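You operate a simulated robot arm through the tools that you are given. There is no shell and no other tool.

The job below is to be done with a simulated robot arm. You get a single attempt, and the scene is never put back.

## Task
Put things in order on the top of the brown bench. At the end: the sanding block with blue band stands on top of the pale wooden block; the jar marked sepia stands where the sanding block with blue band stood; the brown mould marked leaf stands where the jar marked sepia stood; the corner block with green dot stands where the brown mould marked leaf stood; whatever was shut is shut again. Leave all else as you found it, and nothing knocked over.

The check looks at the end state, three seconds after you hand in, the way a careful person would. Anything else that was tipped, shoved, dropped, spilled or broken makes it a failure.

## Robot
A 6-joint arm with a two-finger gripper, fixed in place. Base frame: the origin is at the foot of the arm, x ahead of it, y to its left, z up; the work surface is at about z = 0. Units: mm, degrees, N and s.
With the tool pointing down near the work surface it reaches from about 180 to 480 mm from the base axis. Its first joint turns from -66.0 to 66.0 degrees. Payload 1.76 kg.
Tool frame: the origin (TCP) lies between the finger pads and is the grasp point; the fingertips stand 29 mm ahead of it; z points along the fingers, y is the line along which they close. The gripper opens to 82 mm; its body begins 58 mm behind the TCP.
Orientation is told as [roll, pitch, yaw] about the base's x, y, z axes, in that order, counted from this pose: with the fingers straight down and closing along the base's y, the tool's x points along the base's -x, its y along +y and its z along -z.

## Interface
- The arm moves only by the tool arm_command. Its arguments are lists of equal length, an entry for each row: "hand": the closure, from 0 (fully open) to 1 (shut); "xyz": the shift along the base's x, y, z in mm, a list of three; "rotation": the turn, a rotation vector about the base's x, y, z in degrees, a list of three. In form: {"hand": [hand, ...], "xyz": [[x, y, z], ...], "rotation": [[rx, ry, rz], ...]}. A call has 1 to 20 rows; each row shifts and turns the commanded pose from where the row before left it. Rows are played at 5 a second. More than 50 mm and 8.6 degrees between two rows, or a gripper value outside its range, and nothing of the call is played. A pose out of reach is approached as far as the arm can. The call stops where the force on the tool passes 40 N (or 10 N more than at its start, if that is more) or the arm is blocked; 0.2 s more then pass. The fingers move at their own pace (about 203.5 mm/s each) and stop on an object; they squeeze with about 30 N. The grip force told is the motor's: it shows also when the fingers shut on nothing. Time passes only in rows, and 0.2 s behind the last, so rows that do not move let the fingers close. It gives the time, the measured TCP pose, the force on the tool (base axes), the opening and the grip force at its end, in the units of the frame above (readings bear some noise), with the torque about the TCP (base axes, N m) and any sound that the robot's microphone picked up, and new pictures: "pictures" is both (left out), scene, wrist or none.
- Cameras (640 x 400 px; columns grow to the right, rows downward): "scene" is fixed at [55.2, 332.7, 424.7]; the picture's right is [-0.72, -0.69, 0.00], its down [-0.36, 0.37, -0.86] and it looks along [0.59, -0.62, -0.52] (base axes); focal length 214 px, centre (320, 200). "wrist" rides on the gripper at [79, 4, -89] in the tool frame; the picture's right is [-0.05, 1.00, 0.00], its down [-0.71, -0.04, -0.71] and it looks along [-0.71, -0.04, 0.71] (tool axes); focal length 256 px, centre (320, 200). There is no depth. A picture from a camera that has moved, and an enlarged one, comes with that camera's place and axes in the base frame and with its lens. The place of the scene camera against the robot may be out by one fixed shift of up to 12 mm in any direction.
- zoom(camera, box): a new picture of the part [left, top, right, bottom] of that camera's present view, enlarged. No time passes.
- close_job(): hands the job in; it is judged then, once.

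Nothing tells you positions but the pictures and the camera data. Unless the task says otherwise, let go and move clear before handing in.

The tools are called after "Call:" by a JSON object that holds its "op" and its "data". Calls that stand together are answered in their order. arm_command: Moves the arm, as the interface text tells. Its arguments: {"type":"object","properties":{"hand":{"type":"array"},"xyz":{"type":"array"},"rotation":{"type":"array"},"pictures":{"type":"string","enum":["both","scene","wrist","none"]}},"required":["hand","xyz","rotation"]} The other tools are called the same way: zoom (camera, box) takes an enlarged picture of a part of a camera's view; close_job () hands the job in.

At the start:

```text
clock: 0.0
tool_pos: [205.2, 128.2, 327.0]
tcp_rot: [0.0, 0.0, 0.0]
ft_force: [0.0, 0.2, 0.7]
wrist_torque: [0.02, 0.0, -0.01]
opening: 81.8
grasp_force: 0.1
```

scene: 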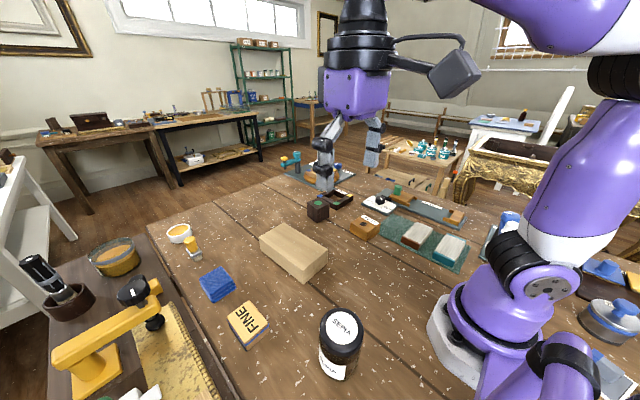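
wrist: 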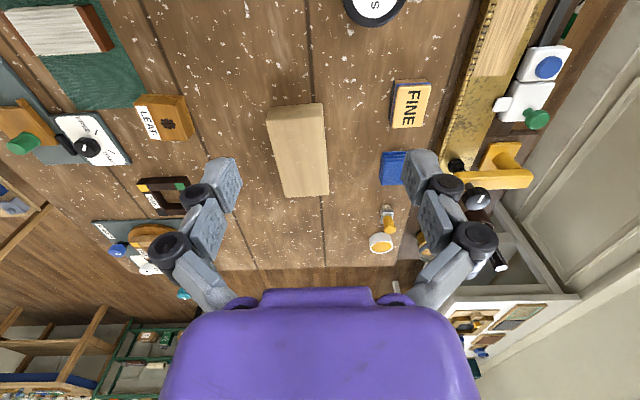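

I see a brown bench with a pale wooden block, a jar marked sepia, a block marked FINE, a leaf mould and several other items. I'll look closer before moving.

Call:
{"op": "zoom", "data": {"camera": "scene", "box": [140, 200, 400, 390]}}

Call:
{"op": "zoom", "data": {"camera": "scene", "box": [270, 140, 530, 290]}}

Call:
{"op": "zoom", "data": {"camera": "wrist", "box": [0, 0, 320, 300]}}

Call:
{"op": "zoom", "data": {"camera": "wrist", "box": [320, 0, 640, 300]}}

```text
2.11 times, centred on (270, 295) of scene
camera zoom: at [55.2, 332.7, 424.7], right [-0.72, -0.69, 0.0], down [-0.36, 0.37, -0.86], along [0.59, -0.62, -0.52], focal length 452 px, centre (425, 0)
```

zoom: 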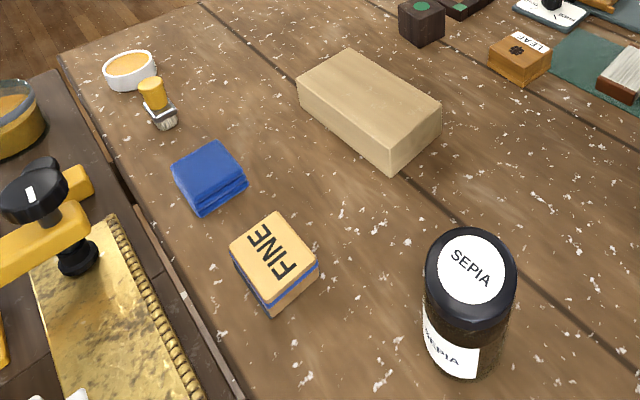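

```text
2.46 times, centred on (400, 215) of scene
camera zoom: at [55.2, 332.7, 424.7], right [-0.72, -0.69, 0.0], down [-0.36, 0.37, -0.86], along [0.59, -0.62, -0.52], focal length 528 px, centre (123, 163)
```

zoom: 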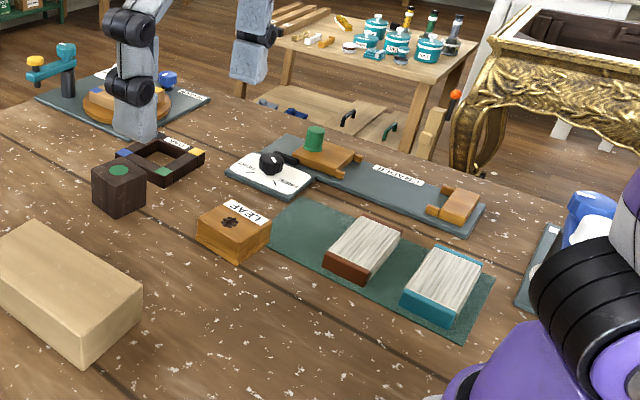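

```text
1.33 times, centred on (160, 150) of wrist
camera zoom: at [126.7, 133.7, 415.4], right [0.05, 1.0, 0.0], down [0.7, -0.04, 0.71], along [0.71, -0.04, -0.71], focal length 341 px, centre (533, 267)
```

zoom: 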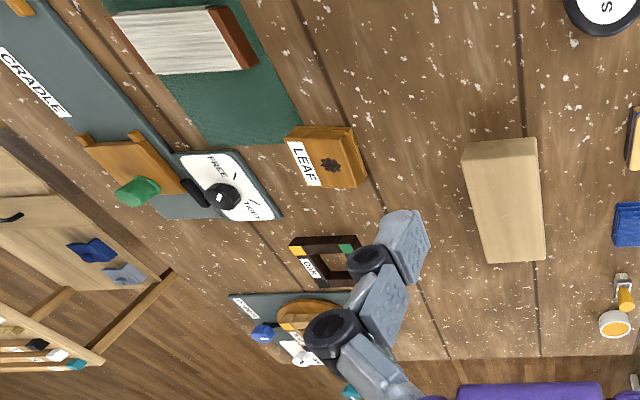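

```text
1.33 times, centred on (480, 150) of wrist
camera zoom: at [126.7, 133.7, 415.4], right [0.05, 1.0, 0.0], down [0.7, -0.04, 0.71], along [0.71, -0.04, -0.71], focal length 341 px, centre (107, 267)
```

zoom: 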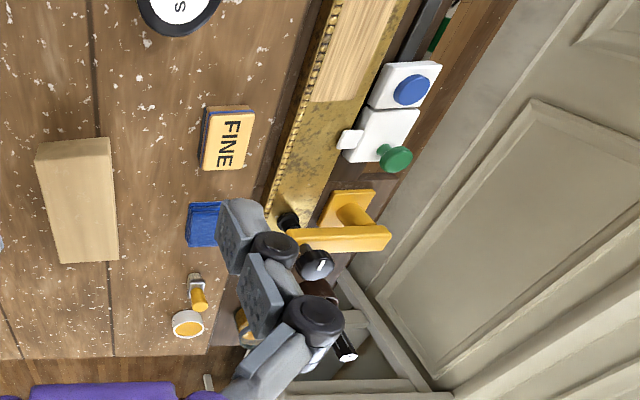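

The FINE block with the blue band is near (300, 262), the jar near (176, 187), the leaf mould near (316, -131), and the dark corner block with a green dot is far out, around (480, -98). I'll move high over the table for better wrist views first.

Call:
{"op": "arm_command", "data": {"hand": [0, 0, 0, 0, 0, 0], "xyz": [[20, -30, 0], [20, -30, 0], [20, -30, 0], [20, -30, 0], [20, -30, 0], [20, -30, 0]], "rotation": [[0, 0, 0], [0, 0, 0], [0, 0, 0], [0, 0, 0], [0, 0, 0], [0, 0, 0]]}}

```text
clock: 1.4
tool_pos: [325.8, -53.4, 328.7]
tcp_rot: [0.0, -0.1, 0.1]
ft_force: [-0.3, 0.2, -0.5]
wrist_torque: [0.01, 0.04, 0.03]
opening: 82.2
grasp_force: 0.1
camera wrist: at [246.7, -46.4, 416.0], right [0.05, 1.0, 0.0], down [0.7, -0.04, 0.71], along [0.71, -0.04, -0.71], focal length 256 px, centre (320, 200)
```

scene: 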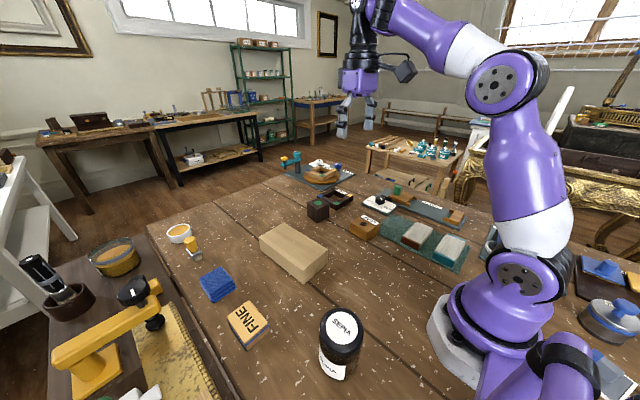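
wrist: 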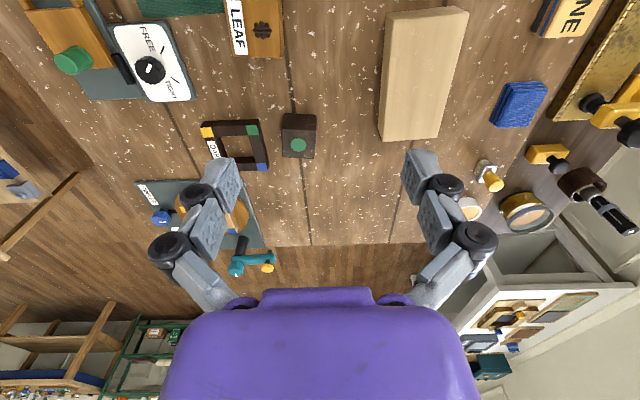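

The corner block is now clear in the wrist view, next to the frame. I'll zoom in on it and on the other parts.

Call:
{"op": "zoom", "data": {"camera": "wrist", "box": [180, 80, 360, 190]}}

Call:
{"op": "zoom", "data": {"camera": "wrist", "box": [40, 0, 320, 120]}}

Call:
{"op": "zoom", "data": {"camera": "wrist", "box": [360, 0, 640, 160]}}

Call:
{"op": "zoom", "data": {"camera": "scene", "box": [260, 140, 400, 250]}}

```text
3.56 times, centred on (270, 135) of wrist
camera zoom: at [246.7, -46.4, 416.0], right [0.05, 1.0, 0.0], down [0.7, -0.04, 0.71], along [0.71, -0.04, -0.71], focal length 910 px, centre (498, 431)
```

zoom: 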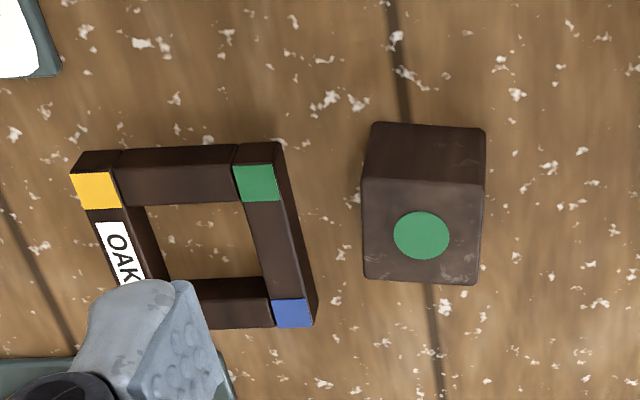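

```text
2.29 times, centred on (180, 60) of wrist
camera zoom: at [246.7, -46.4, 416.0], right [0.05, 1.0, 0.0], down [0.7, -0.04, 0.71], along [0.71, -0.04, -0.71], focal length 585 px, centre (640, 520)
```

zoom: 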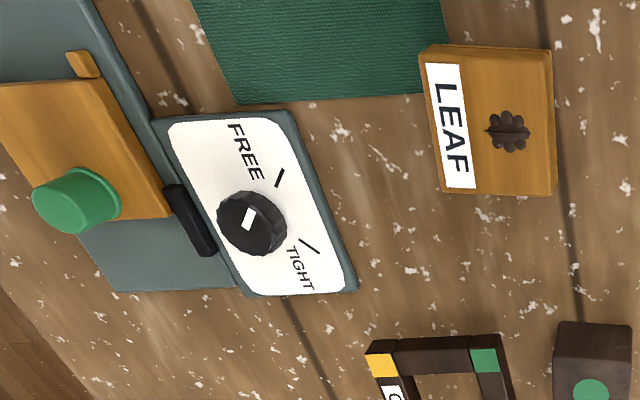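

```text
2.29 times, centred on (500, 80) of wrist
camera zoom: at [246.7, -46.4, 416.0], right [0.05, 1.0, 0.0], down [0.7, -0.04, 0.71], along [0.71, -0.04, -0.71], focal length 585 px, centre (-91, 474)
```

zoom: 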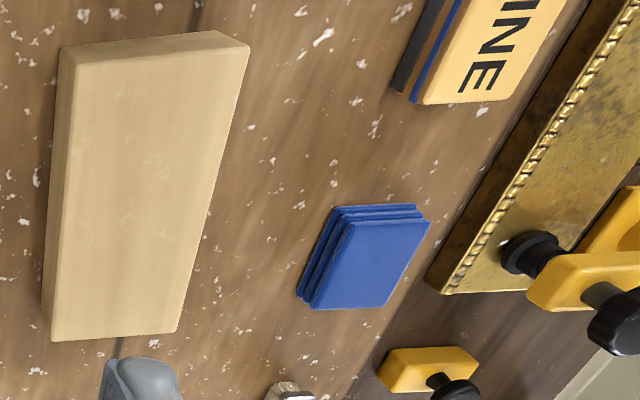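

```text
3.64 times, centred on (330, 195) of scene
camera zoom: at [55.2, 332.8, 424.7], right [-0.72, -0.69, 0.0], down [-0.36, 0.37, -0.86], along [0.59, -0.62, -0.52], focal length 780 px, centre (284, 218)
```

zoom: 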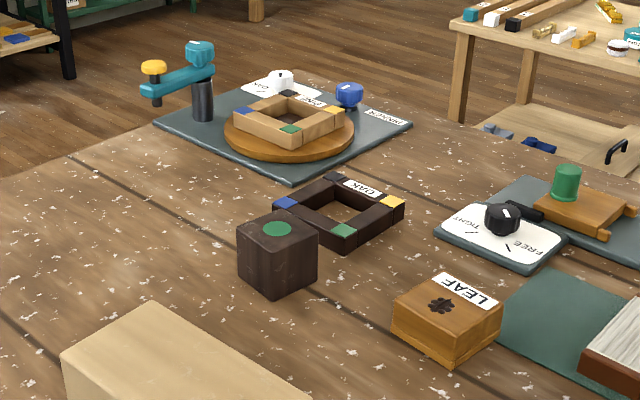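

The corner block is a ~54 mm cube at about (479, -94), turned by about -7°, with a ~45 mm gap to the OAK frame. Next I'll look at the jar and the FINE block from above.

Call:
{"op": "arm_command", "data": {"hand": [0, 0, 0, 0, 0, 0, 0, 0], "xyz": [[-17, 32, -4], [-17, 32, -4], [-17, 32, -4], [-17, 32, -4], [-17, 32, -4], [-17, 32, -4], [-17, 32, -4], [-17, 32, -4]], "rotation": [[0, 0, 0], [0, 0, 0], [0, 0, 0], [0, 0, 0], [0, 0, 0], [0, 0, 0], [0, 0, 0], [0, 0, 0]]}}

```text
clock: 3.2
tool_pos: [189.2, 203.0, 295.4]
tcp_rot: [0.0, 0.0, 0.0]
ft_force: [0.6, -0.9, 0.5]
wrist_torque: [0.02, 0.0, 0.01]
opening: 82.1
grasp_force: 0.0
camera wrist: at [110.5, 209.0, 383.5], right [0.05, 1.0, 0.0], down [0.7, -0.04, 0.71], along [0.71, -0.04, -0.71], focal length 256 px, centre (320, 200)
```

scene: 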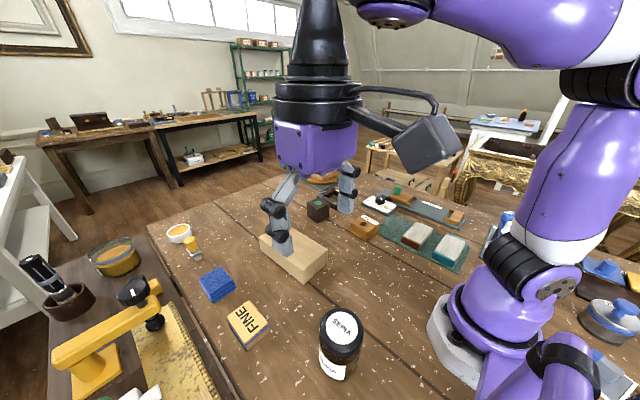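
wrist: 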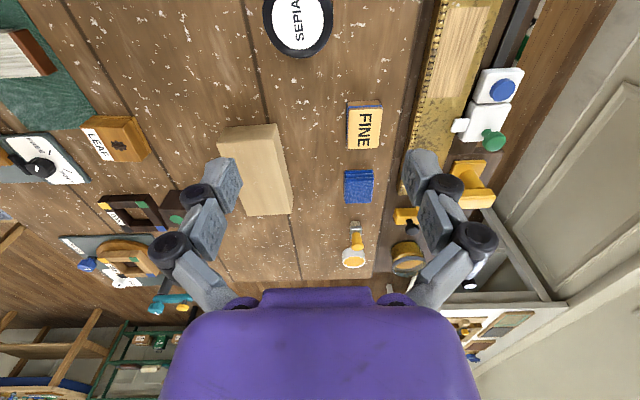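

Call:
{"op": "zoom", "data": {"camera": "wrist", "box": [310, 80, 440, 161]}}

Call:
{"op": "zoom", "data": {"camera": "wrist", "box": [230, -20, 390, 80]}}

Call:
{"op": "zoom", "data": {"camera": "wrist", "box": [200, 110, 360, 230]}}

Call:
{"op": "zoom", "data": {"camera": "scene", "box": [210, 280, 370, 390]}}

```text
4.92 times, centred on (375, 120) of wrist
camera zoom: at [110.5, 209.0, 383.5], right [0.05, 1.0, 0.0], down [0.7, -0.04, 0.71], along [0.71, -0.04, -0.71], focal length 1260 px, centre (49, 591)
```

zoom: 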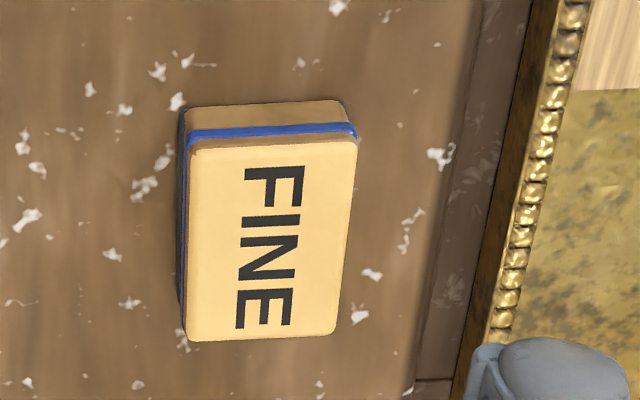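

```text
refused: -20 is not a number from 0 to 400
```

```text
3.33 times, centred on (280, 170) of wrist
camera zoom: at [110.5, 209.0, 383.5], right [0.05, 1.0, 0.0], down [0.7, -0.04, 0.71], along [0.71, -0.04, -0.71], focal length 853 px, centre (453, 300)
```

zoom: 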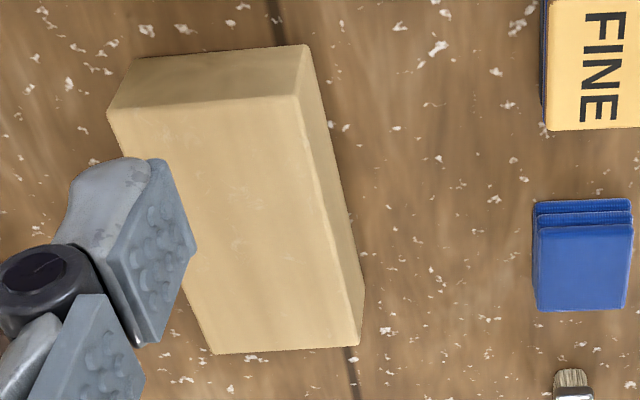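

```text
3.64 times, centred on (290, 335) of scene
camera zoom: at [55.2, 332.7, 424.7], right [-0.72, -0.69, 0.0], down [-0.36, 0.37, -0.86], along [0.59, -0.62, -0.52], focal length 780 px, centre (429, -291)
```

zoom: 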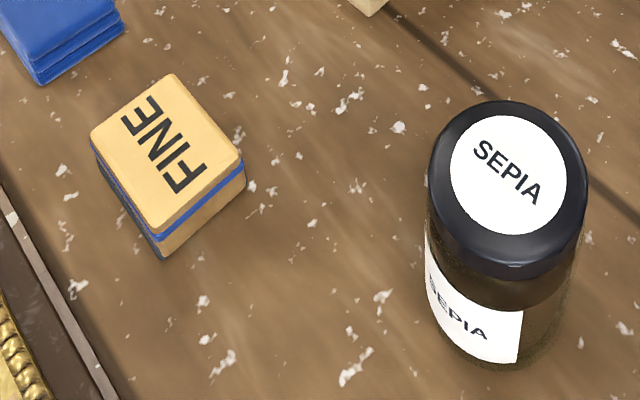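

FINE measures about 68 × 50 × 27 mm at (318, 267), and the pale block is 168 × 89 × 46 mm centred on (401, 87) with a yaw of about 2.5°. I'm moving above FINE to check the alignment before going down.

Call:
{"op": "arm_command", "data": {"hand": [0, 0, 0, 0, 0, 0, 0], "xyz": [[21.4, 10.3, -24], [21.4, 10.3, -24], [21.4, 10.3, -24], [21.4, 10.3, -24], [21.4, 10.3, -24], [21.5, 10.5, -24.5], [0, 0, 0]], "rotation": [[0, 0, 0], [0, 0, 0], [0, 0, 0], [0, 0, 0], [0, 0, 0], [0, 0, 0], [0, 0, 0]]}}

```text
clock: 4.8
tool_pos: [318.8, 264.5, 150.4]
tcp_rot: [0.0, -0.1, 0.0]
ft_force: [-0.6, 0.0, 0.4]
wrist_torque: [0.02, 0.01, 0.01]
opening: 81.9
grasp_force: 0.0
camera wrist: at [239.5, 270.6, 238.3], right [0.05, 1.0, 0.0], down [0.7, -0.04, 0.71], along [0.71, -0.04, -0.71], focal length 256 px, centre (320, 200)
```

scene: 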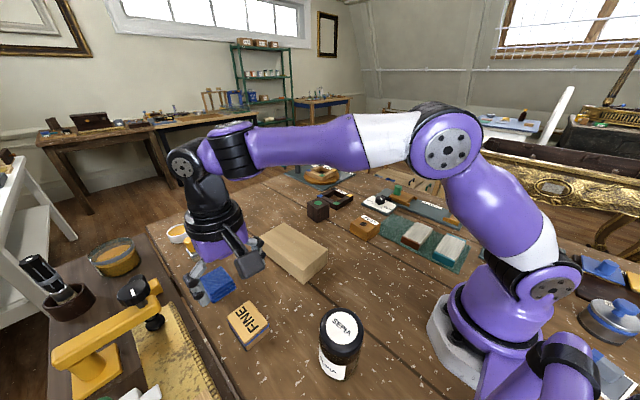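
wrist: 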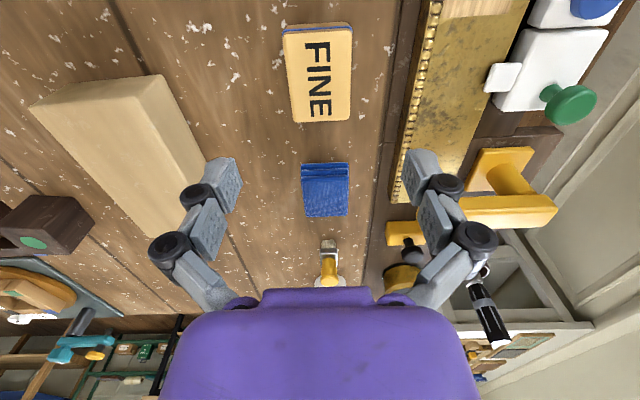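

Call:
{"op": "zoom", "data": {"camera": "wrist", "box": [240, 0, 400, 140]}}

```text
2.86 times, centred on (320, 70) of wrist
camera zoom: at [239.5, 270.6, 238.3], right [0.05, 1.0, 0.0], down [0.7, -0.04, 0.71], along [0.71, -0.04, -0.71], focal length 731 px, centre (320, 571)
```

zoom: 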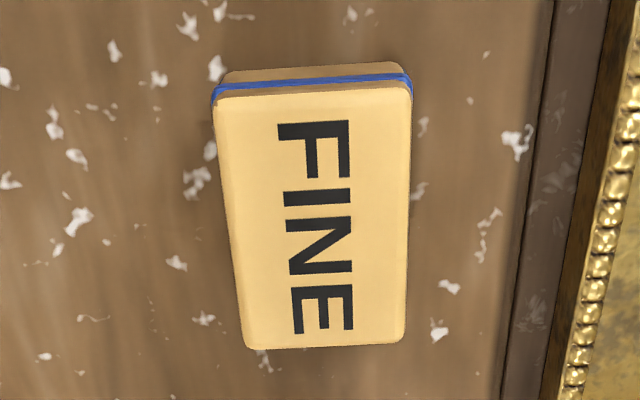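

My estimate holds: FINE is centred on (318.5, 266.5) and the tool is right above it. I'm going down and gripping.

Call:
{"op": "arm_command", "data": {"hand": [0, 0, 0, 0, 0, 0, 0], "xyz": [[0, 0, -25], [0, 0, -25], [0, 0, -25], [0, 0, -20], [0, 0, -12], [0, 0, -8], [0, 0, 0]], "rotation": [[0, 0, 0], [0, 0, 0], [0, 0, 0], [0, 0, 0], [0, 0, 0], [0, 0, 0], [0, 0, 0]]}}

```text
clock: 6.4
tool_pos: [318.4, 266.2, 35.8]
tcp_rot: [0.0, -0.1, 0.0]
ft_force: [0.5, -0.2, 0.2]
wrist_torque: [0.0, -0.01, 0.0]
opening: 82.0
grasp_force: 0.0
camera wrist: at [238.9, 271.6, 123.5], right [0.05, 1.0, 0.0], down [0.7, -0.04, 0.71], along [0.71, -0.04, -0.71], focal length 256 px, centre (320, 200)
```

scene: 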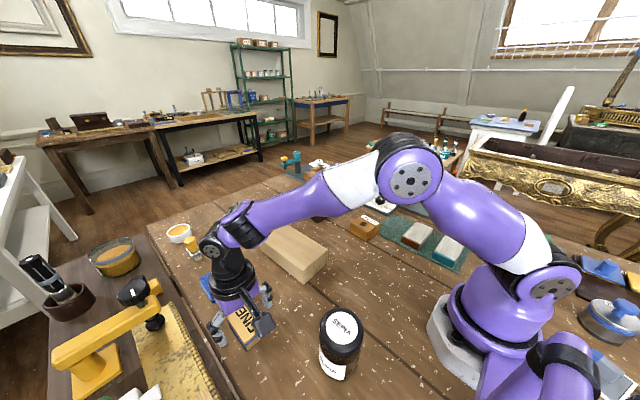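
wrist: 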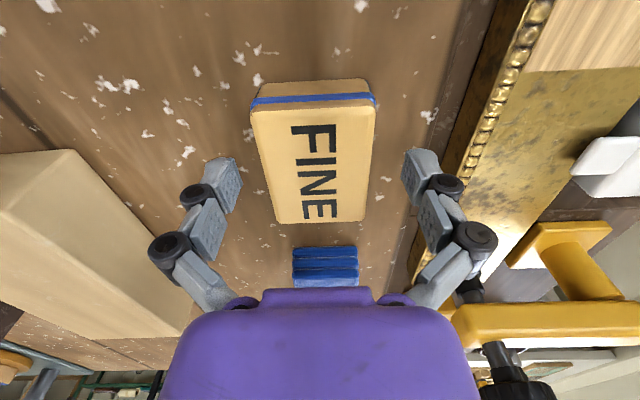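

The fingers straddle FINE evenly. I'm closing now.

Call:
{"op": "arm_command", "data": {"hand": [0.3, 0.5, 0.8, 0.8], "xyz": [[0, 0, 0], [0, 0, 0], [0, 0, 0], [0, 0, 0]], "rotation": [[0, 0, 0], [0, 0, 0], [0, 0, 0], [0, 0, 0]], "pictures": "wrist"}}

```text
clock: 7.4
tool_pos: [318.7, 267.3, 36.8]
tcp_rot: [0.1, -0.1, 0.0]
ft_force: [0.3, -1.5, 6.5]
wrist_torque: [-0.22, 0.02, 0.03]
opening: 48.9
grasp_force: 30.2
camera wrist: at [239.1, 271.7, 123.9], right [0.05, 1.0, 0.0], down [0.7, -0.04, 0.71], along [0.71, -0.04, -0.71], focal length 256 px, centre (320, 200)
```

wrist: 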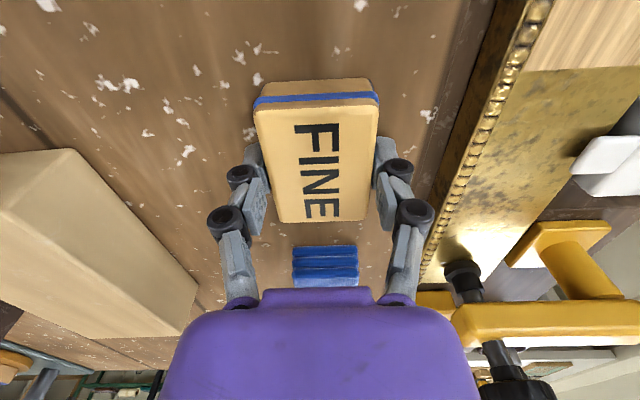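

The block is gripped at 48.9 mm. I'm lifting it and carrying it over the pale block.

Call:
{"op": "arm_command", "data": {"hand": [0.8, 0.8, 0.8, 0.8, 0.8, 0.8, 0.8, 0.8, 0.8, 0.8, 0.8, 0.8], "xyz": [[0, 0, 10], [0, 0, 25], [0, 0, 40], [0, 0, 35], [13.7, -30, 0], [13.7, -30, 0], [13.7, -30, 0], [13.7, -30, 0], [13.7, -30, 0], [10, -25, 0], [4, -4.5, 0], [0, 0, 0]], "rotation": [[0, 0, 0], [0, 0, 0], [0, 0, 0], [0, 0, 0], [0, 0, 0], [0, 0, 0], [0, 0, 0], [0, 0, 0], [0, 0, 0], [0, 0, 0], [0, 0, 0], [0, 0, 0]]}}

```text
clock: 10.0
tool_pos: [401.5, 86.1, 146.0]
tcp_rot: [0.1, -0.2, 0.1]
ft_force: [-0.7, 0.2, -1.2]
wrist_torque: [-0.05, 0.01, -0.03]
opening: 49.1
grasp_force: 29.9
camera wrist: at [321.7, 92.4, 234.3], right [0.05, 1.0, 0.0], down [0.7, -0.04, 0.71], along [0.71, -0.04, -0.71], focal length 256 px, centre (320, 200)
```

scene: 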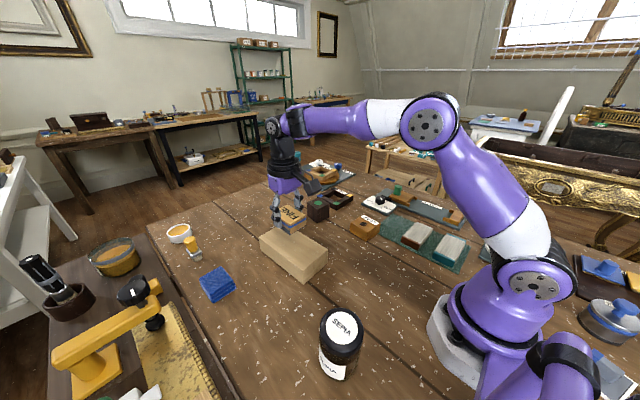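
wrist: 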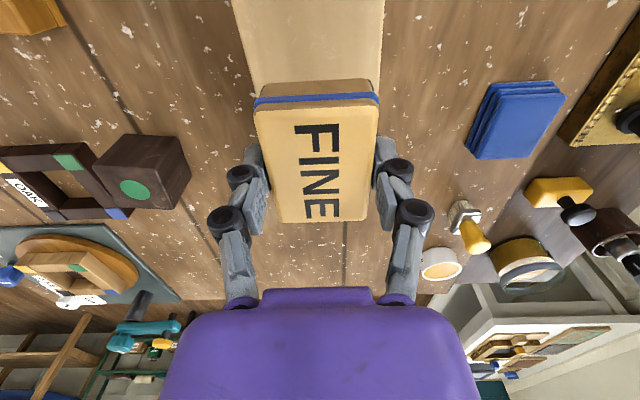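

FINE is centred over the pale block. I'm lowering it, slowing near contact.

Call:
{"op": "arm_command", "data": {"hand": [0.8, 0.8, 0.8, 0.8, 0.8], "xyz": [[0, 0, -20], [0, 0, -20], [0, 0, -15], [0, 0, -6], [0, 0, 0]], "rotation": [[0, 0, 0], [0, 0, 0], [0, 0, 0], [0, 0, 0], [0, 0, 0]]}}

```text
clock: 11.2
tool_pos: [401.7, 88.0, 86.9]
tcp_rot: [0.0, -0.2, 0.0]
ft_force: [-4.1, -1.6, 12.6]
wrist_torque: [-0.15, 0.25, -0.04]
opening: 49.3
grasp_force: 29.8
camera wrist: at [321.8, 92.3, 173.8], right [0.05, 1.0, 0.0], down [0.7, -0.04, 0.71], along [0.71, -0.04, -0.71], focal length 256 px, centre (320, 200)
```

scene: 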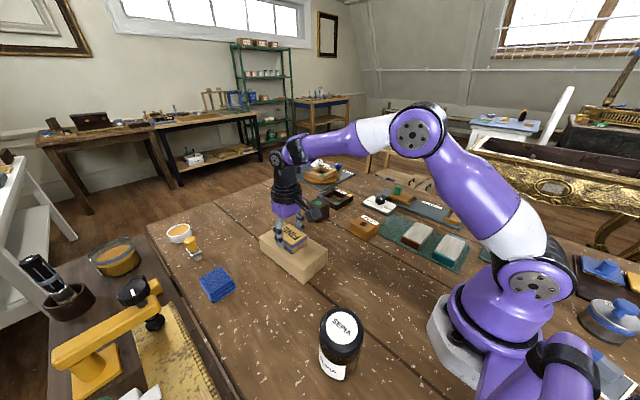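
wrist: 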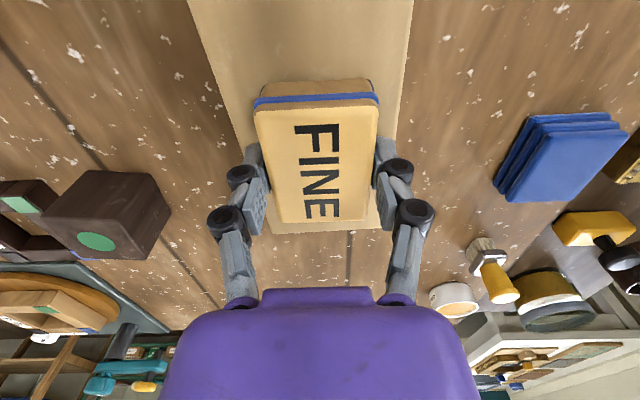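

Contact is at about 12.6 N with FINE on the pale block. I'm easing off slightly, opening, and backing straight up.

Call:
{"op": "arm_command", "data": {"hand": [0.8, 0.35, 0.25, 0.2, 0.1, 0.1, 0.1], "xyz": [[0, 0, 0.5], [0, 0, 0], [0, 0, 0], [0, 0, 8], [0, 0, 25], [0, 0, 40], [0, 0, 0]], "rotation": [[0, 0, 0], [0, 0, 0], [0, 0, 0], [0, 0, 0], [0, 0, 0], [0, 0, 0], [0, 0, 0]]}}

```text
clock: 12.8
tool_pos: [399.8, 86.6, 159.3]
tcp_rot: [-0.1, -0.1, 0.0]
ft_force: [0.0, -0.1, 0.6]
wrist_torque: [0.0, 0.02, -0.01]
opening: 73.8
grasp_force: 0.0
camera wrist: at [321.3, 92.4, 246.9], right [0.05, 1.0, 0.0], down [0.7, -0.04, 0.71], along [0.71, -0.04, -0.71], focal length 256 px, centre (320, 200)
```

scene: 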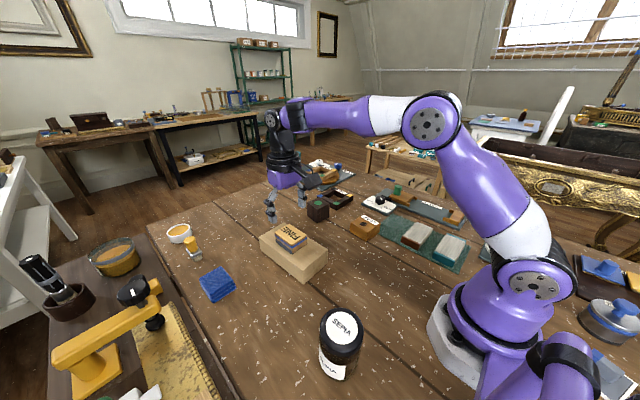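
wrist: 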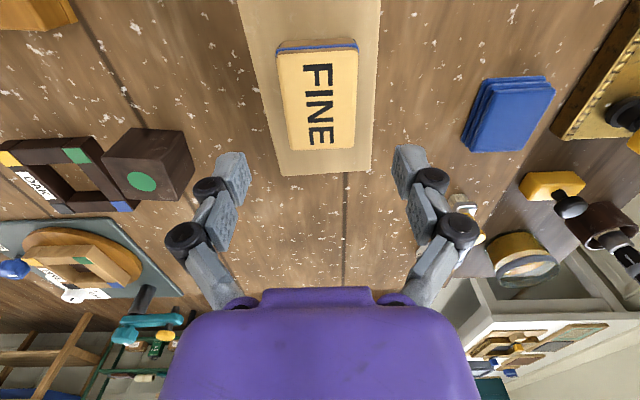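

FINE sits squarely on the pale block. Next is the jar, so I'm moving high above it to measure.

Call:
{"op": "arm_command", "data": {"hand": [0, 0, 0, 0, 0, 0, 0, 0, 0, 0], "xyz": [[0, 0, 36], [0, 0, 36], [-32.1, 14.1, 0], [-32.1, 14.1, 0], [-32.1, 14.1, 0], [-32.1, 14.1, 0], [-32.1, 14.1, 0], [-32.1, 14.1, 0], [-32.1, 14.1, 0], [0, 0, 0]], "rotation": [[0, 0, 0], [0, 0, 0], [0, 0, 0], [0, 0, 0], [0, 0, 0], [0, 0, 0], [0, 0, 0], [0, 0, 0], [0, 0, 0], [0, 0, 0]]}}

```text
clock: 15.0
tool_pos: [175.0, 185.1, 230.2]
tcp_rot: [0.0, -0.1, 0.0]
ft_force: [-0.6, 0.3, 0.1]
wrist_torque: [-0.01, -0.01, -0.02]
opening: 82.0
grasp_force: 0.1
camera wrist: at [96.0, 190.9, 318.1], right [0.05, 1.0, 0.0], down [0.7, -0.04, 0.71], along [0.71, -0.04, -0.71], focal length 256 px, centre (320, 200)
```

scene: 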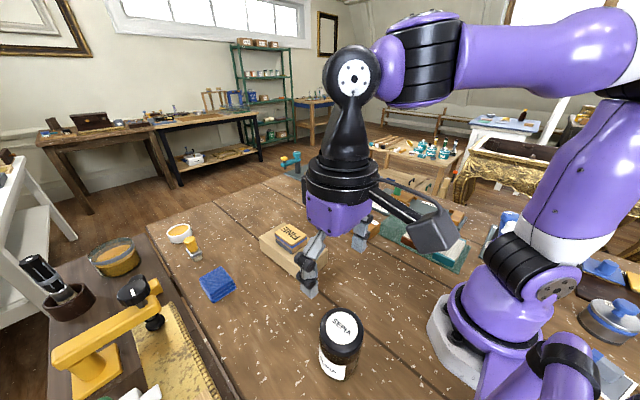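
wrist: 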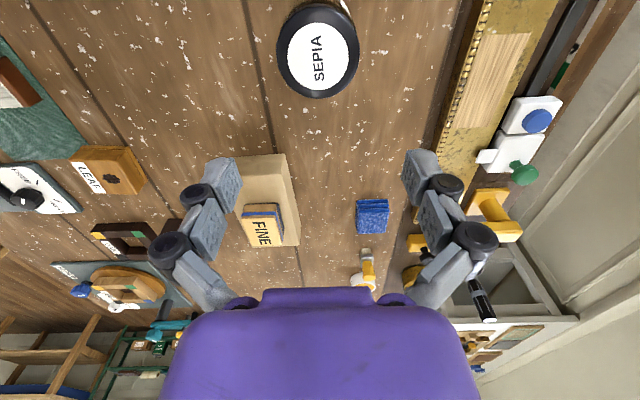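

Call:
{"op": "zoom", "data": {"camera": "wrist", "box": [240, 0, 400, 120]}}

Call:
{"op": "zoom", "data": {"camera": "scene", "box": [290, 290, 390, 390]}}

Call:
{"op": "zoom", "data": {"camera": "scene", "box": [240, 210, 340, 290]}}

```text
3.33 times, centred on (320, 60) of wrist
camera zoom: at [96.0, 190.9, 318.1], right [0.05, 1.0, 0.0], down [0.7, -0.04, 0.71], along [0.71, -0.04, -0.71], focal length 853 px, centre (320, 667)
```

zoom: 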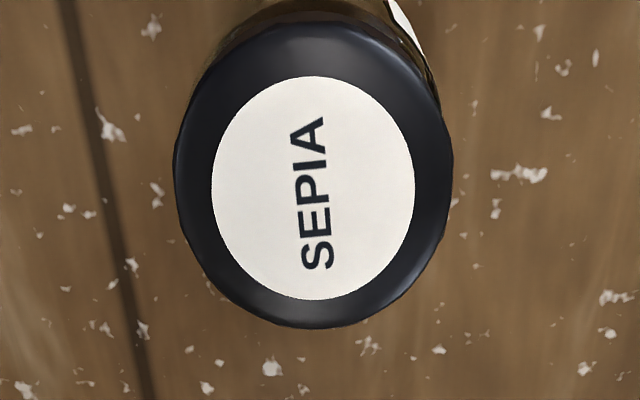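

```text
4.00 times, centred on (340, 340) of scene
camera zoom: at [55.2, 332.7, 424.7], right [-0.72, -0.69, 0.0], down [-0.36, 0.37, -0.86], along [0.59, -0.62, -0.52], focal length 858 px, centre (240, -360)
```

zoom: 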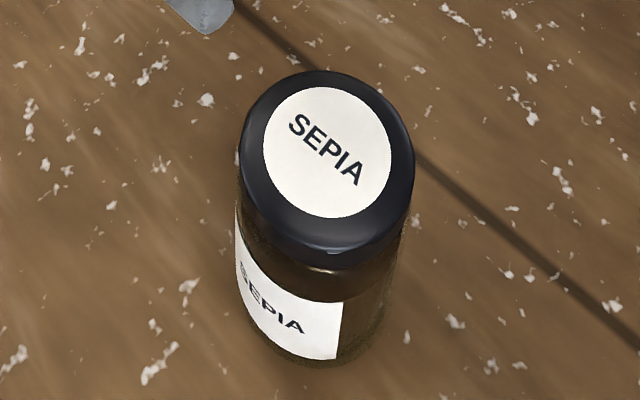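

```text
5.00 times, centred on (290, 250) of scene
camera zoom: at [55.2, 332.7, 424.7], right [-0.72, -0.69, 0.0], down [-0.36, 0.37, -0.86], along [0.59, -0.62, -0.52], focal length 1072 px, centre (470, -50)
```

zoom: 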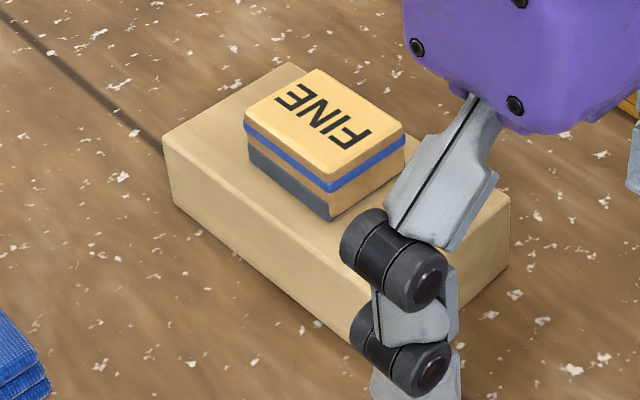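

FINE stands correctly on the pale block. The jar lid is ~66 mm across near (160, 186), with its top around z = 90–95. I'll move closer to triangulate it.

Call:
{"op": "arm_command", "data": {"hand": [0, 0, 0], "xyz": [[-7, 0, -25], [-7, 0, -25], [0, 0, 0]], "rotation": [[0, 0, 0], [0, 0, 0], [0, 0, 0]]}}

Call:
{"op": "zoom", "data": {"camera": "wrist", "box": [220, 0, 420, 160]}}

```text
clock: 15.8
tool_pos: [161.3, 185.5, 180.5]
tcp_rot: [0.0, -0.1, 0.0]
ft_force: [-0.3, -0.3, 0.5]
wrist_torque: [-0.01, 0.02, 0.0]
opening: 82.2
grasp_force: 0.0
camera wrist: at [82.2, 190.9, 268.0], right [0.05, 1.0, 0.0], down [0.7, -0.04, 0.71], along [0.71, -0.04, -0.71], focal length 256 px, centre (320, 200)
```

scene: 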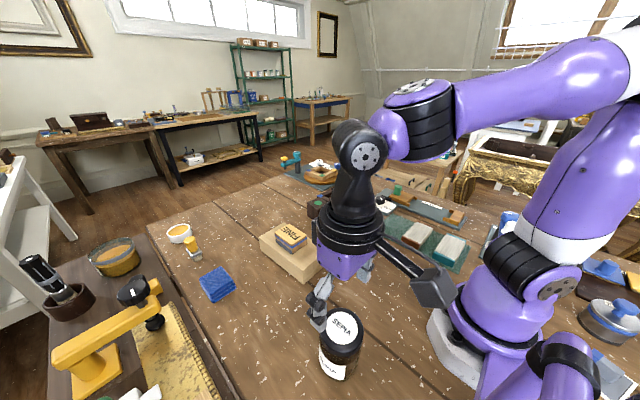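
wrist: 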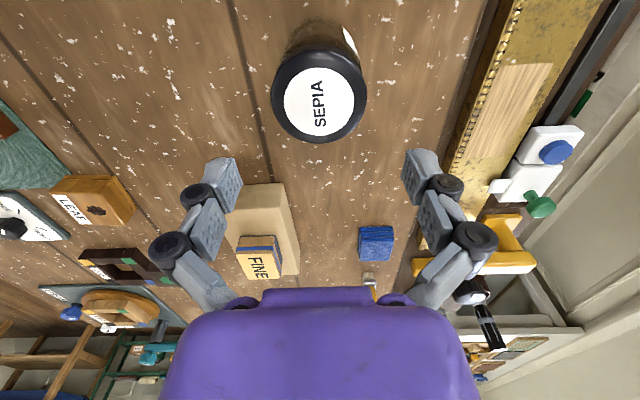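

```text
2.50 times, centred on (320, 80) of wrist
camera zoom: at [82.2, 190.9, 268.0], right [0.05, 1.0, 0.0], down [0.7, -0.04, 0.71], along [0.71, -0.04, -0.71], focal length 640 px, centre (320, 500)
```

zoom: 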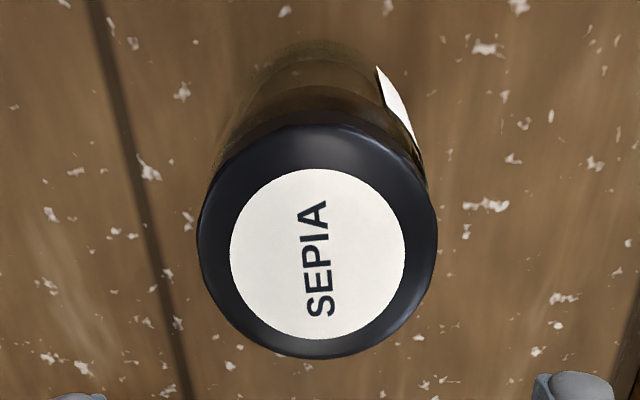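

Triangulation gives the jar centre at (158.7, 186.1), lid top z ≈ 95, diameter 66. I'm descending around it.

Call:
{"op": "arm_command", "data": {"hand": [0, 0, 0, 0, 0, 0, 0], "xyz": [[-2.5, -0.8, -15], [0, 0, -25], [0, 0, -25], [0, 0, -25], [0, 0, -20], [0, 0, -15], [0, 0, 0]], "rotation": [[0, 0, 0], [0, 0, 0], [0, 0, 0], [0, 0, 0], [0, 0, 0], [0, 0, 0], [0, 0, 0]]}}

```text
clock: 17.4
tool_pos: [159.7, 184.7, 54.4]
tcp_rot: [0.0, -0.2, 0.0]
ft_force: [1.6, 0.5, -0.6]
wrist_torque: [0.02, -0.02, 0.01]
opening: 82.2
grasp_force: 0.1
camera wrist: at [80.4, 190.4, 143.3], right [0.05, 1.0, 0.0], down [0.7, -0.04, 0.71], along [0.71, -0.04, -0.71], focal length 256 px, centre (320, 200)
```

scene: 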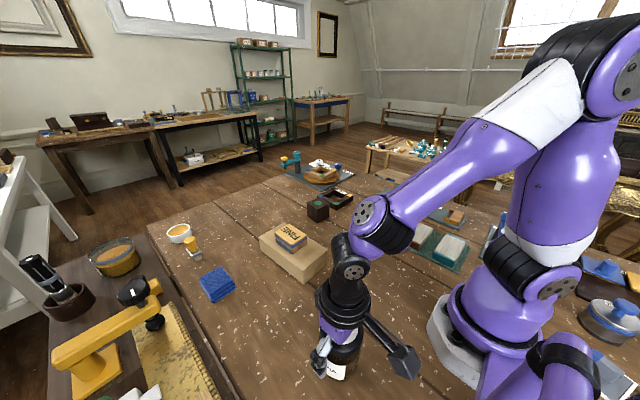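
wrist: 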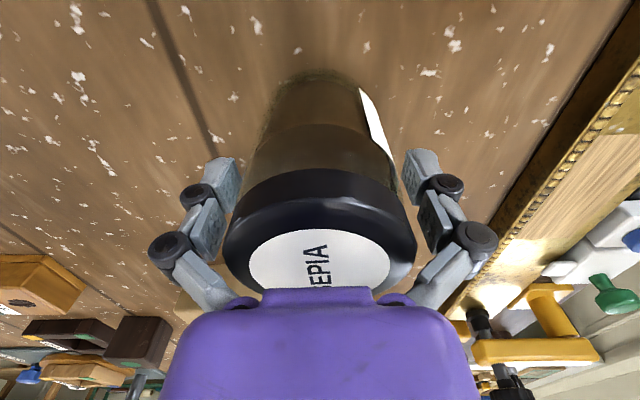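

The jar sits between the fingers, body in line with the pads. I'm closing.

Call:
{"op": "arm_command", "data": {"hand": [0.12, 0.3, 0.6, 0.6], "xyz": [[0, 0, 0], [0, 0, 0], [0, 0, 0], [0, 0, 0]], "rotation": [[0, 0, 0], [0, 0, 0], [0, 0, 0], [0, 0, 0]], "pictures": "wrist"}}

```text
clock: 18.1
tool_pos: [160.1, 185.0, 57.4]
tcp_rot: [0.0, -0.2, 0.0]
ft_force: [-5.5, -11.2, 33.8]
wrist_torque: [0.25, -0.05, -0.02]
opening: 72.5
grasp_force: 29.9
stopped in row 3: the force on the tool passed its limit at 42 N (the readings are from after the stop); the commanded pose is now the measured one
camera wrist: at [80.7, 190.6, 144.8], right [0.05, 1.0, 0.0], down [0.7, -0.04, 0.71], along [0.71, -0.04, -0.7], focal length 256 px, centre (320, 200)
```

wrist: 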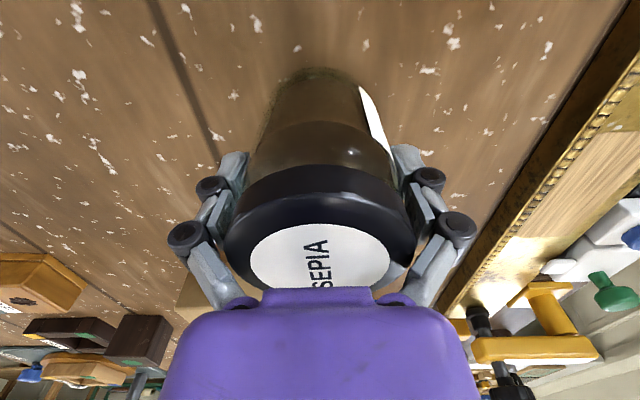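

Closing stopped early: the upper finger links are pressing on the lid rim, since TCP was too low. I'm opening again and going higher so the pads meet the lid and upper body.

Call:
{"op": "arm_command", "data": {"hand": [0, 0, 0], "xyz": [[0, 0, 0], [0, 0, 0], [0, 0, 0]], "rotation": [[0, 0, 0], [0, 0, 0], [0, 0, 0]], "pictures": "wrist"}}

```text
clock: 18.9
tool_pos: [161.0, 185.0, 56.8]
tcp_rot: [0.1, -0.2, 0.0]
ft_force: [0.0, 0.5, 0.3]
wrist_torque: [0.01, -0.02, 0.0]
opening: 82.0
grasp_force: 0.1
camera wrist: at [80.6, 190.6, 144.1], right [0.05, 1.0, 0.0], down [0.7, -0.04, 0.71], along [0.71, -0.04, -0.7], focal length 256 px, centre (320, 200)
```

wrist: 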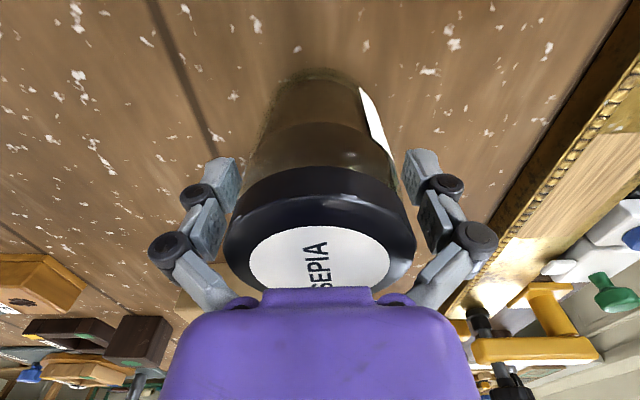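

Call:
{"op": "zoom", "data": {"camera": "wrist", "box": [180, 50, 460, 300]}}

Call:
{"op": "zoom", "data": {"camera": "scene", "box": [290, 300, 390, 390]}}

```text
1.60 times, centred on (320, 175) of wrist
camera zoom: at [80.6, 190.6, 144.1], right [0.05, 1.0, 0.0], down [0.7, -0.04, 0.71], along [0.71, -0.04, -0.7], focal length 410 px, centre (320, 240)
```

zoom: 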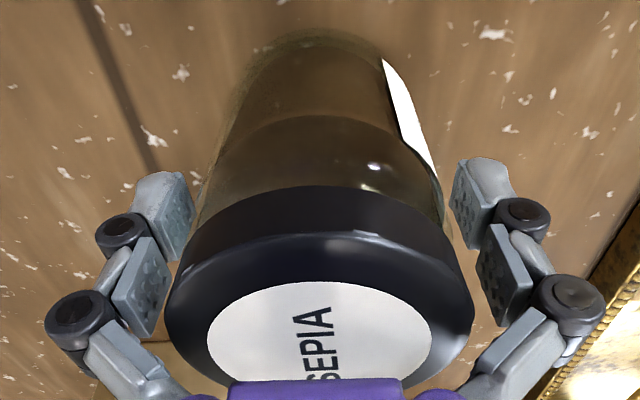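

```text
4.44 times, centred on (340, 345) of scene
camera zoom: at [55.2, 332.7, 424.7], right [-0.72, -0.69, 0.0], down [-0.36, 0.37, -0.86], along [0.59, -0.62, -0.52], focal length 953 px, centre (231, -444)
```

zoom: 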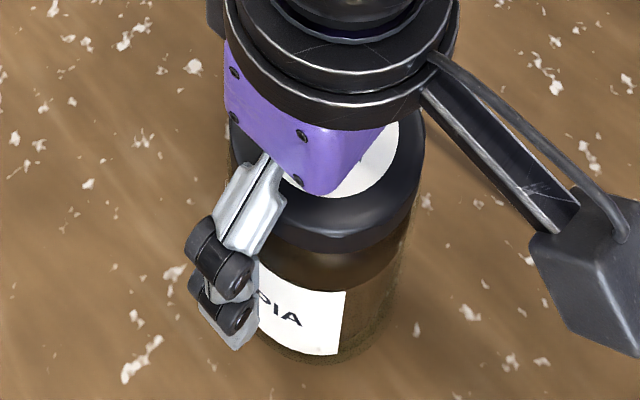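

The jar is a glass body with a black lid, and the mid pads line up with the lid only if I go ~21 mm higher. I'm raising and gripping there.

Call:
{"op": "arm_command", "data": {"hand": [0, 0, 0.12, 0.3, 0.5, 0.5], "xyz": [[0, 0, 11], [0, 0, 10], [0, 0, 0], [0, 0, 0], [0, 0, 0], [0, 0, 0]], "rotation": [[0, 0, 0], [0, 0, 0], [0, 0, 0], [0, 0, 0], [0, 0, 0], [0, 0, 0]]}}

```text
clock: 20.3
tool_pos: [160.4, 185.2, 77.6]
tcp_rot: [0.1, -0.3, 0.0]
ft_force: [-3.1, -2.1, 14.6]
wrist_torque: [-0.07, 0.05, -0.04]
opening: 67.5
grasp_force: 30.0
camera wrist: at [80.6, 190.3, 165.1], right [0.05, 1.0, 0.0], down [0.7, -0.04, 0.71], along [0.71, -0.04, -0.7], focal length 256 px, centre (320, 200)
```

scene: 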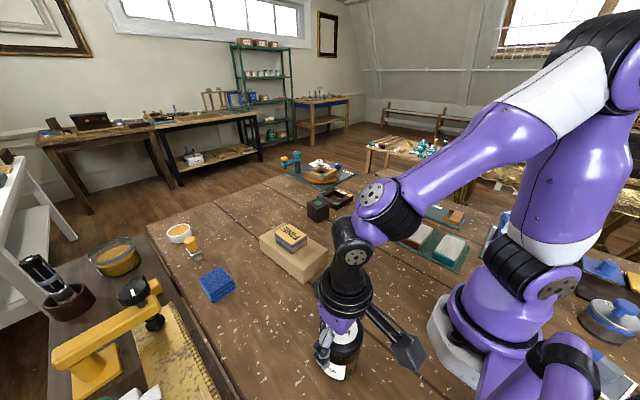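
wrist: 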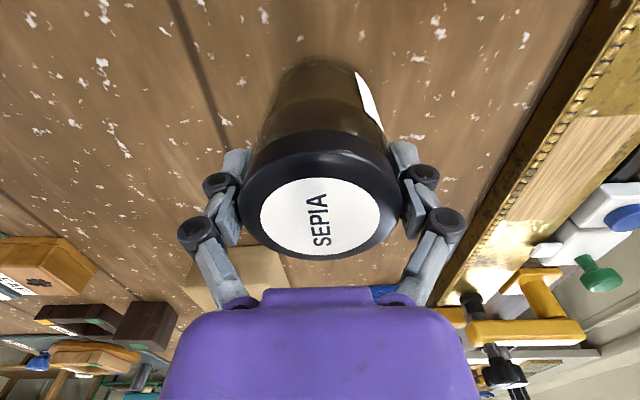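

The jar is gripped at 67.5 mm. I'm lifting it a little to check that jar and lid come together.

Call:
{"op": "arm_command", "data": {"hand": [0.5, 0.5, 0.5], "xyz": [[0, 0, 6], [0, 0, 10], [0, 0, 0]], "rotation": [[0, 0, 0], [0, 0, 0], [0, 0, 0]]}}

Call:
{"op": "zoom", "data": {"camera": "scene", "box": [290, 290, 390, 390]}}

```text
clock: 21.1
tool_pos: [159.5, 185.9, 94.8]
tcp_rot: [0.0, -0.2, 0.0]
ft_force: [-0.4, -0.4, -3.6]
wrist_torque: [-0.03, 0.01, -0.02]
opening: 66.9
grasp_force: 29.8
camera wrist: at [80.3, 190.5, 181.2], right [0.05, 1.0, 0.0], down [0.7, -0.04, 0.71], along [0.71, -0.04, -0.7], focal length 256 px, centre (320, 200)
```

scene: 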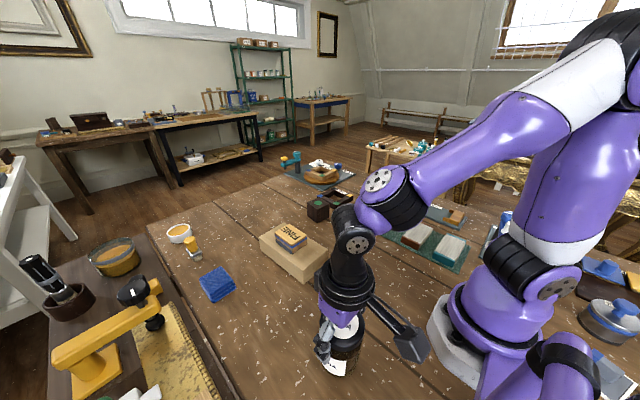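
wrist: 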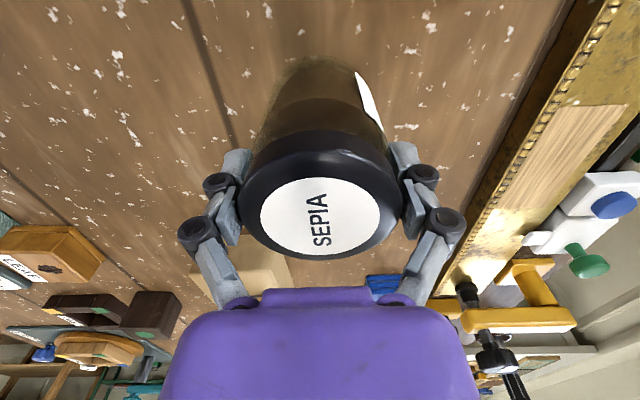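

```text
4.00 times, centred on (340, 340) of scene
camera zoom: at [55.2, 332.7, 424.7], right [-0.72, -0.69, 0.0], down [-0.36, 0.37, -0.86], along [0.59, -0.62, -0.52], focal length 858 px, centre (240, -360)
```

zoom: 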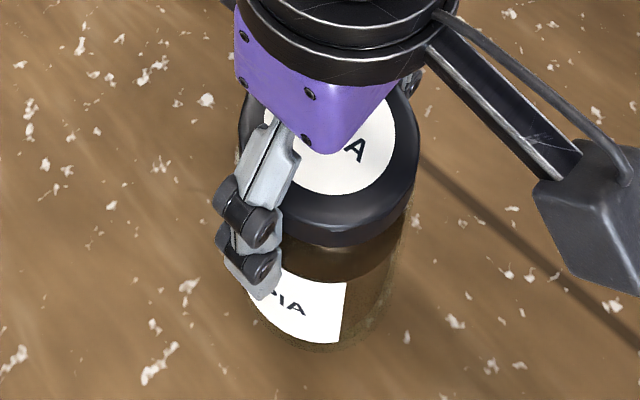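

The jar came up whole (about 0.36 kg). I'm carrying it to FINE's old spot at (318.5, 266.4).

Call:
{"op": "arm_command", "data": {"hand": [0.5, 0.5, 0.5, 0.5, 0.5, 0.5, 0.5, 0.5, 0.5, 0.5, 0.5], "xyz": [[0, 0, 15], [0, 0, 20], [22, 11, 0], [28, 14, 0], [30, 15, 0], [30, 15, 0], [28, 14, 0], [16, 8, 0], [5.5, 3, 0], [0, 0, -15], [0, 0, 0]], "rotation": [[0, 0, 0], [0, 0, 0], [0, 0, 0], [0, 0, 0], [0, 0, 0], [0, 0, 0], [0, 0, 0], [0, 0, 0], [0, 0, 0], [0, 0, 0], [0, 0, 0]]}}

```text
clock: 23.5
tool_pos: [319.6, 264.7, 113.1]
tcp_rot: [0.0, -0.1, 0.0]
ft_force: [-0.1, 0.2, -4.1]
wrist_torque: [-0.02, 0.01, 0.01]
opening: 67.1
grasp_force: 29.8
camera wrist: at [240.1, 270.7, 200.5], right [0.05, 1.0, 0.0], down [0.7, -0.04, 0.71], along [0.71, -0.04, -0.71], focal length 256 px, centre (320, 200)
```

scene: 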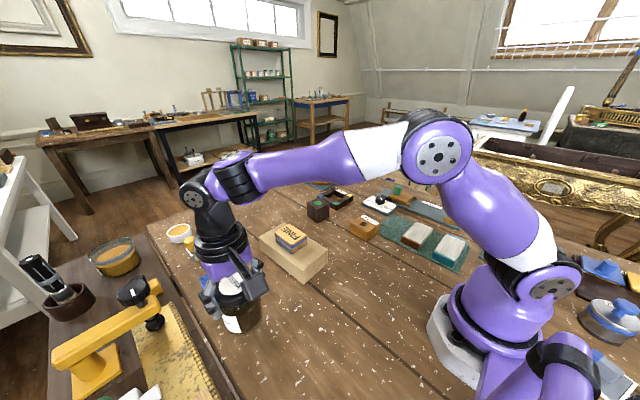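
wrist: 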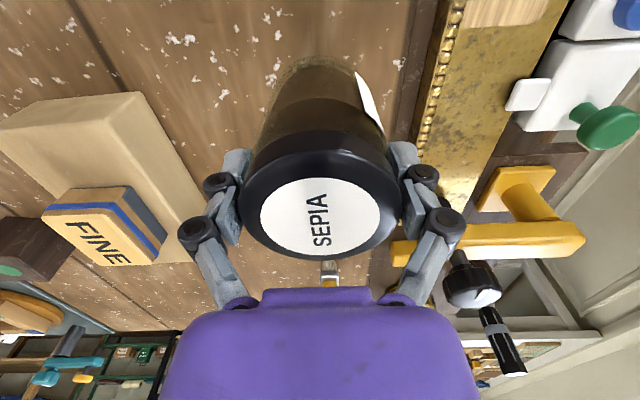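

The jar hangs straight over the target. I'm lowering it in stages.

Call:
{"op": "arm_command", "data": {"hand": [0.5, 0.5, 0.5, 0.5, 0.5], "xyz": [[-1, 0, -12], [-0.5, 0, -12], [0, 0, -7], [0, 0, -3.5], [0, 0, 0]], "rotation": [[0, 0, 0], [0, 0, 0], [0, 0, 0], [0, 0, 0], [0, 0, 0]], "pictures": "wrist"}}

```text
clock: 24.7
tool_pos: [319.3, 265.6, 78.9]
tcp_rot: [0.1, -0.3, 0.0]
ft_force: [-0.1, 0.3, -4.4]
wrist_torque: [0.01, 0.0, 0.03]
opening: 67.1
grasp_force: 29.9
camera wrist: at [238.6, 270.8, 166.2], right [0.05, 1.0, 0.0], down [0.7, -0.04, 0.71], along [0.71, -0.04, -0.7], focal length 256 px, centre (320, 200)
```

wrist: 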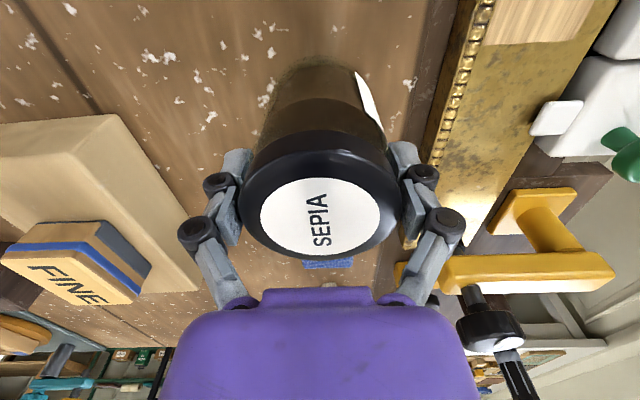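

Call:
{"op": "arm_command", "data": {"hand": [0.5, 0.5, 0.5], "xyz": [[0, 0, -1], [0, 0, -0.8], [0, 0, 0]], "rotation": [[0, 0, 0], [0, 0, 0], [0, 0, 0]], "pictures": "none"}}

```text
clock: 25.5
tool_pos: [319.1, 265.7, 76.9]
tcp_rot: [0.1, -0.2, 0.0]
ft_force: [-2.7, -1.7, 4.7]
wrist_torque: [-0.02, 0.09, -0.02]
opening: 67.2
grasp_force: 29.4
```

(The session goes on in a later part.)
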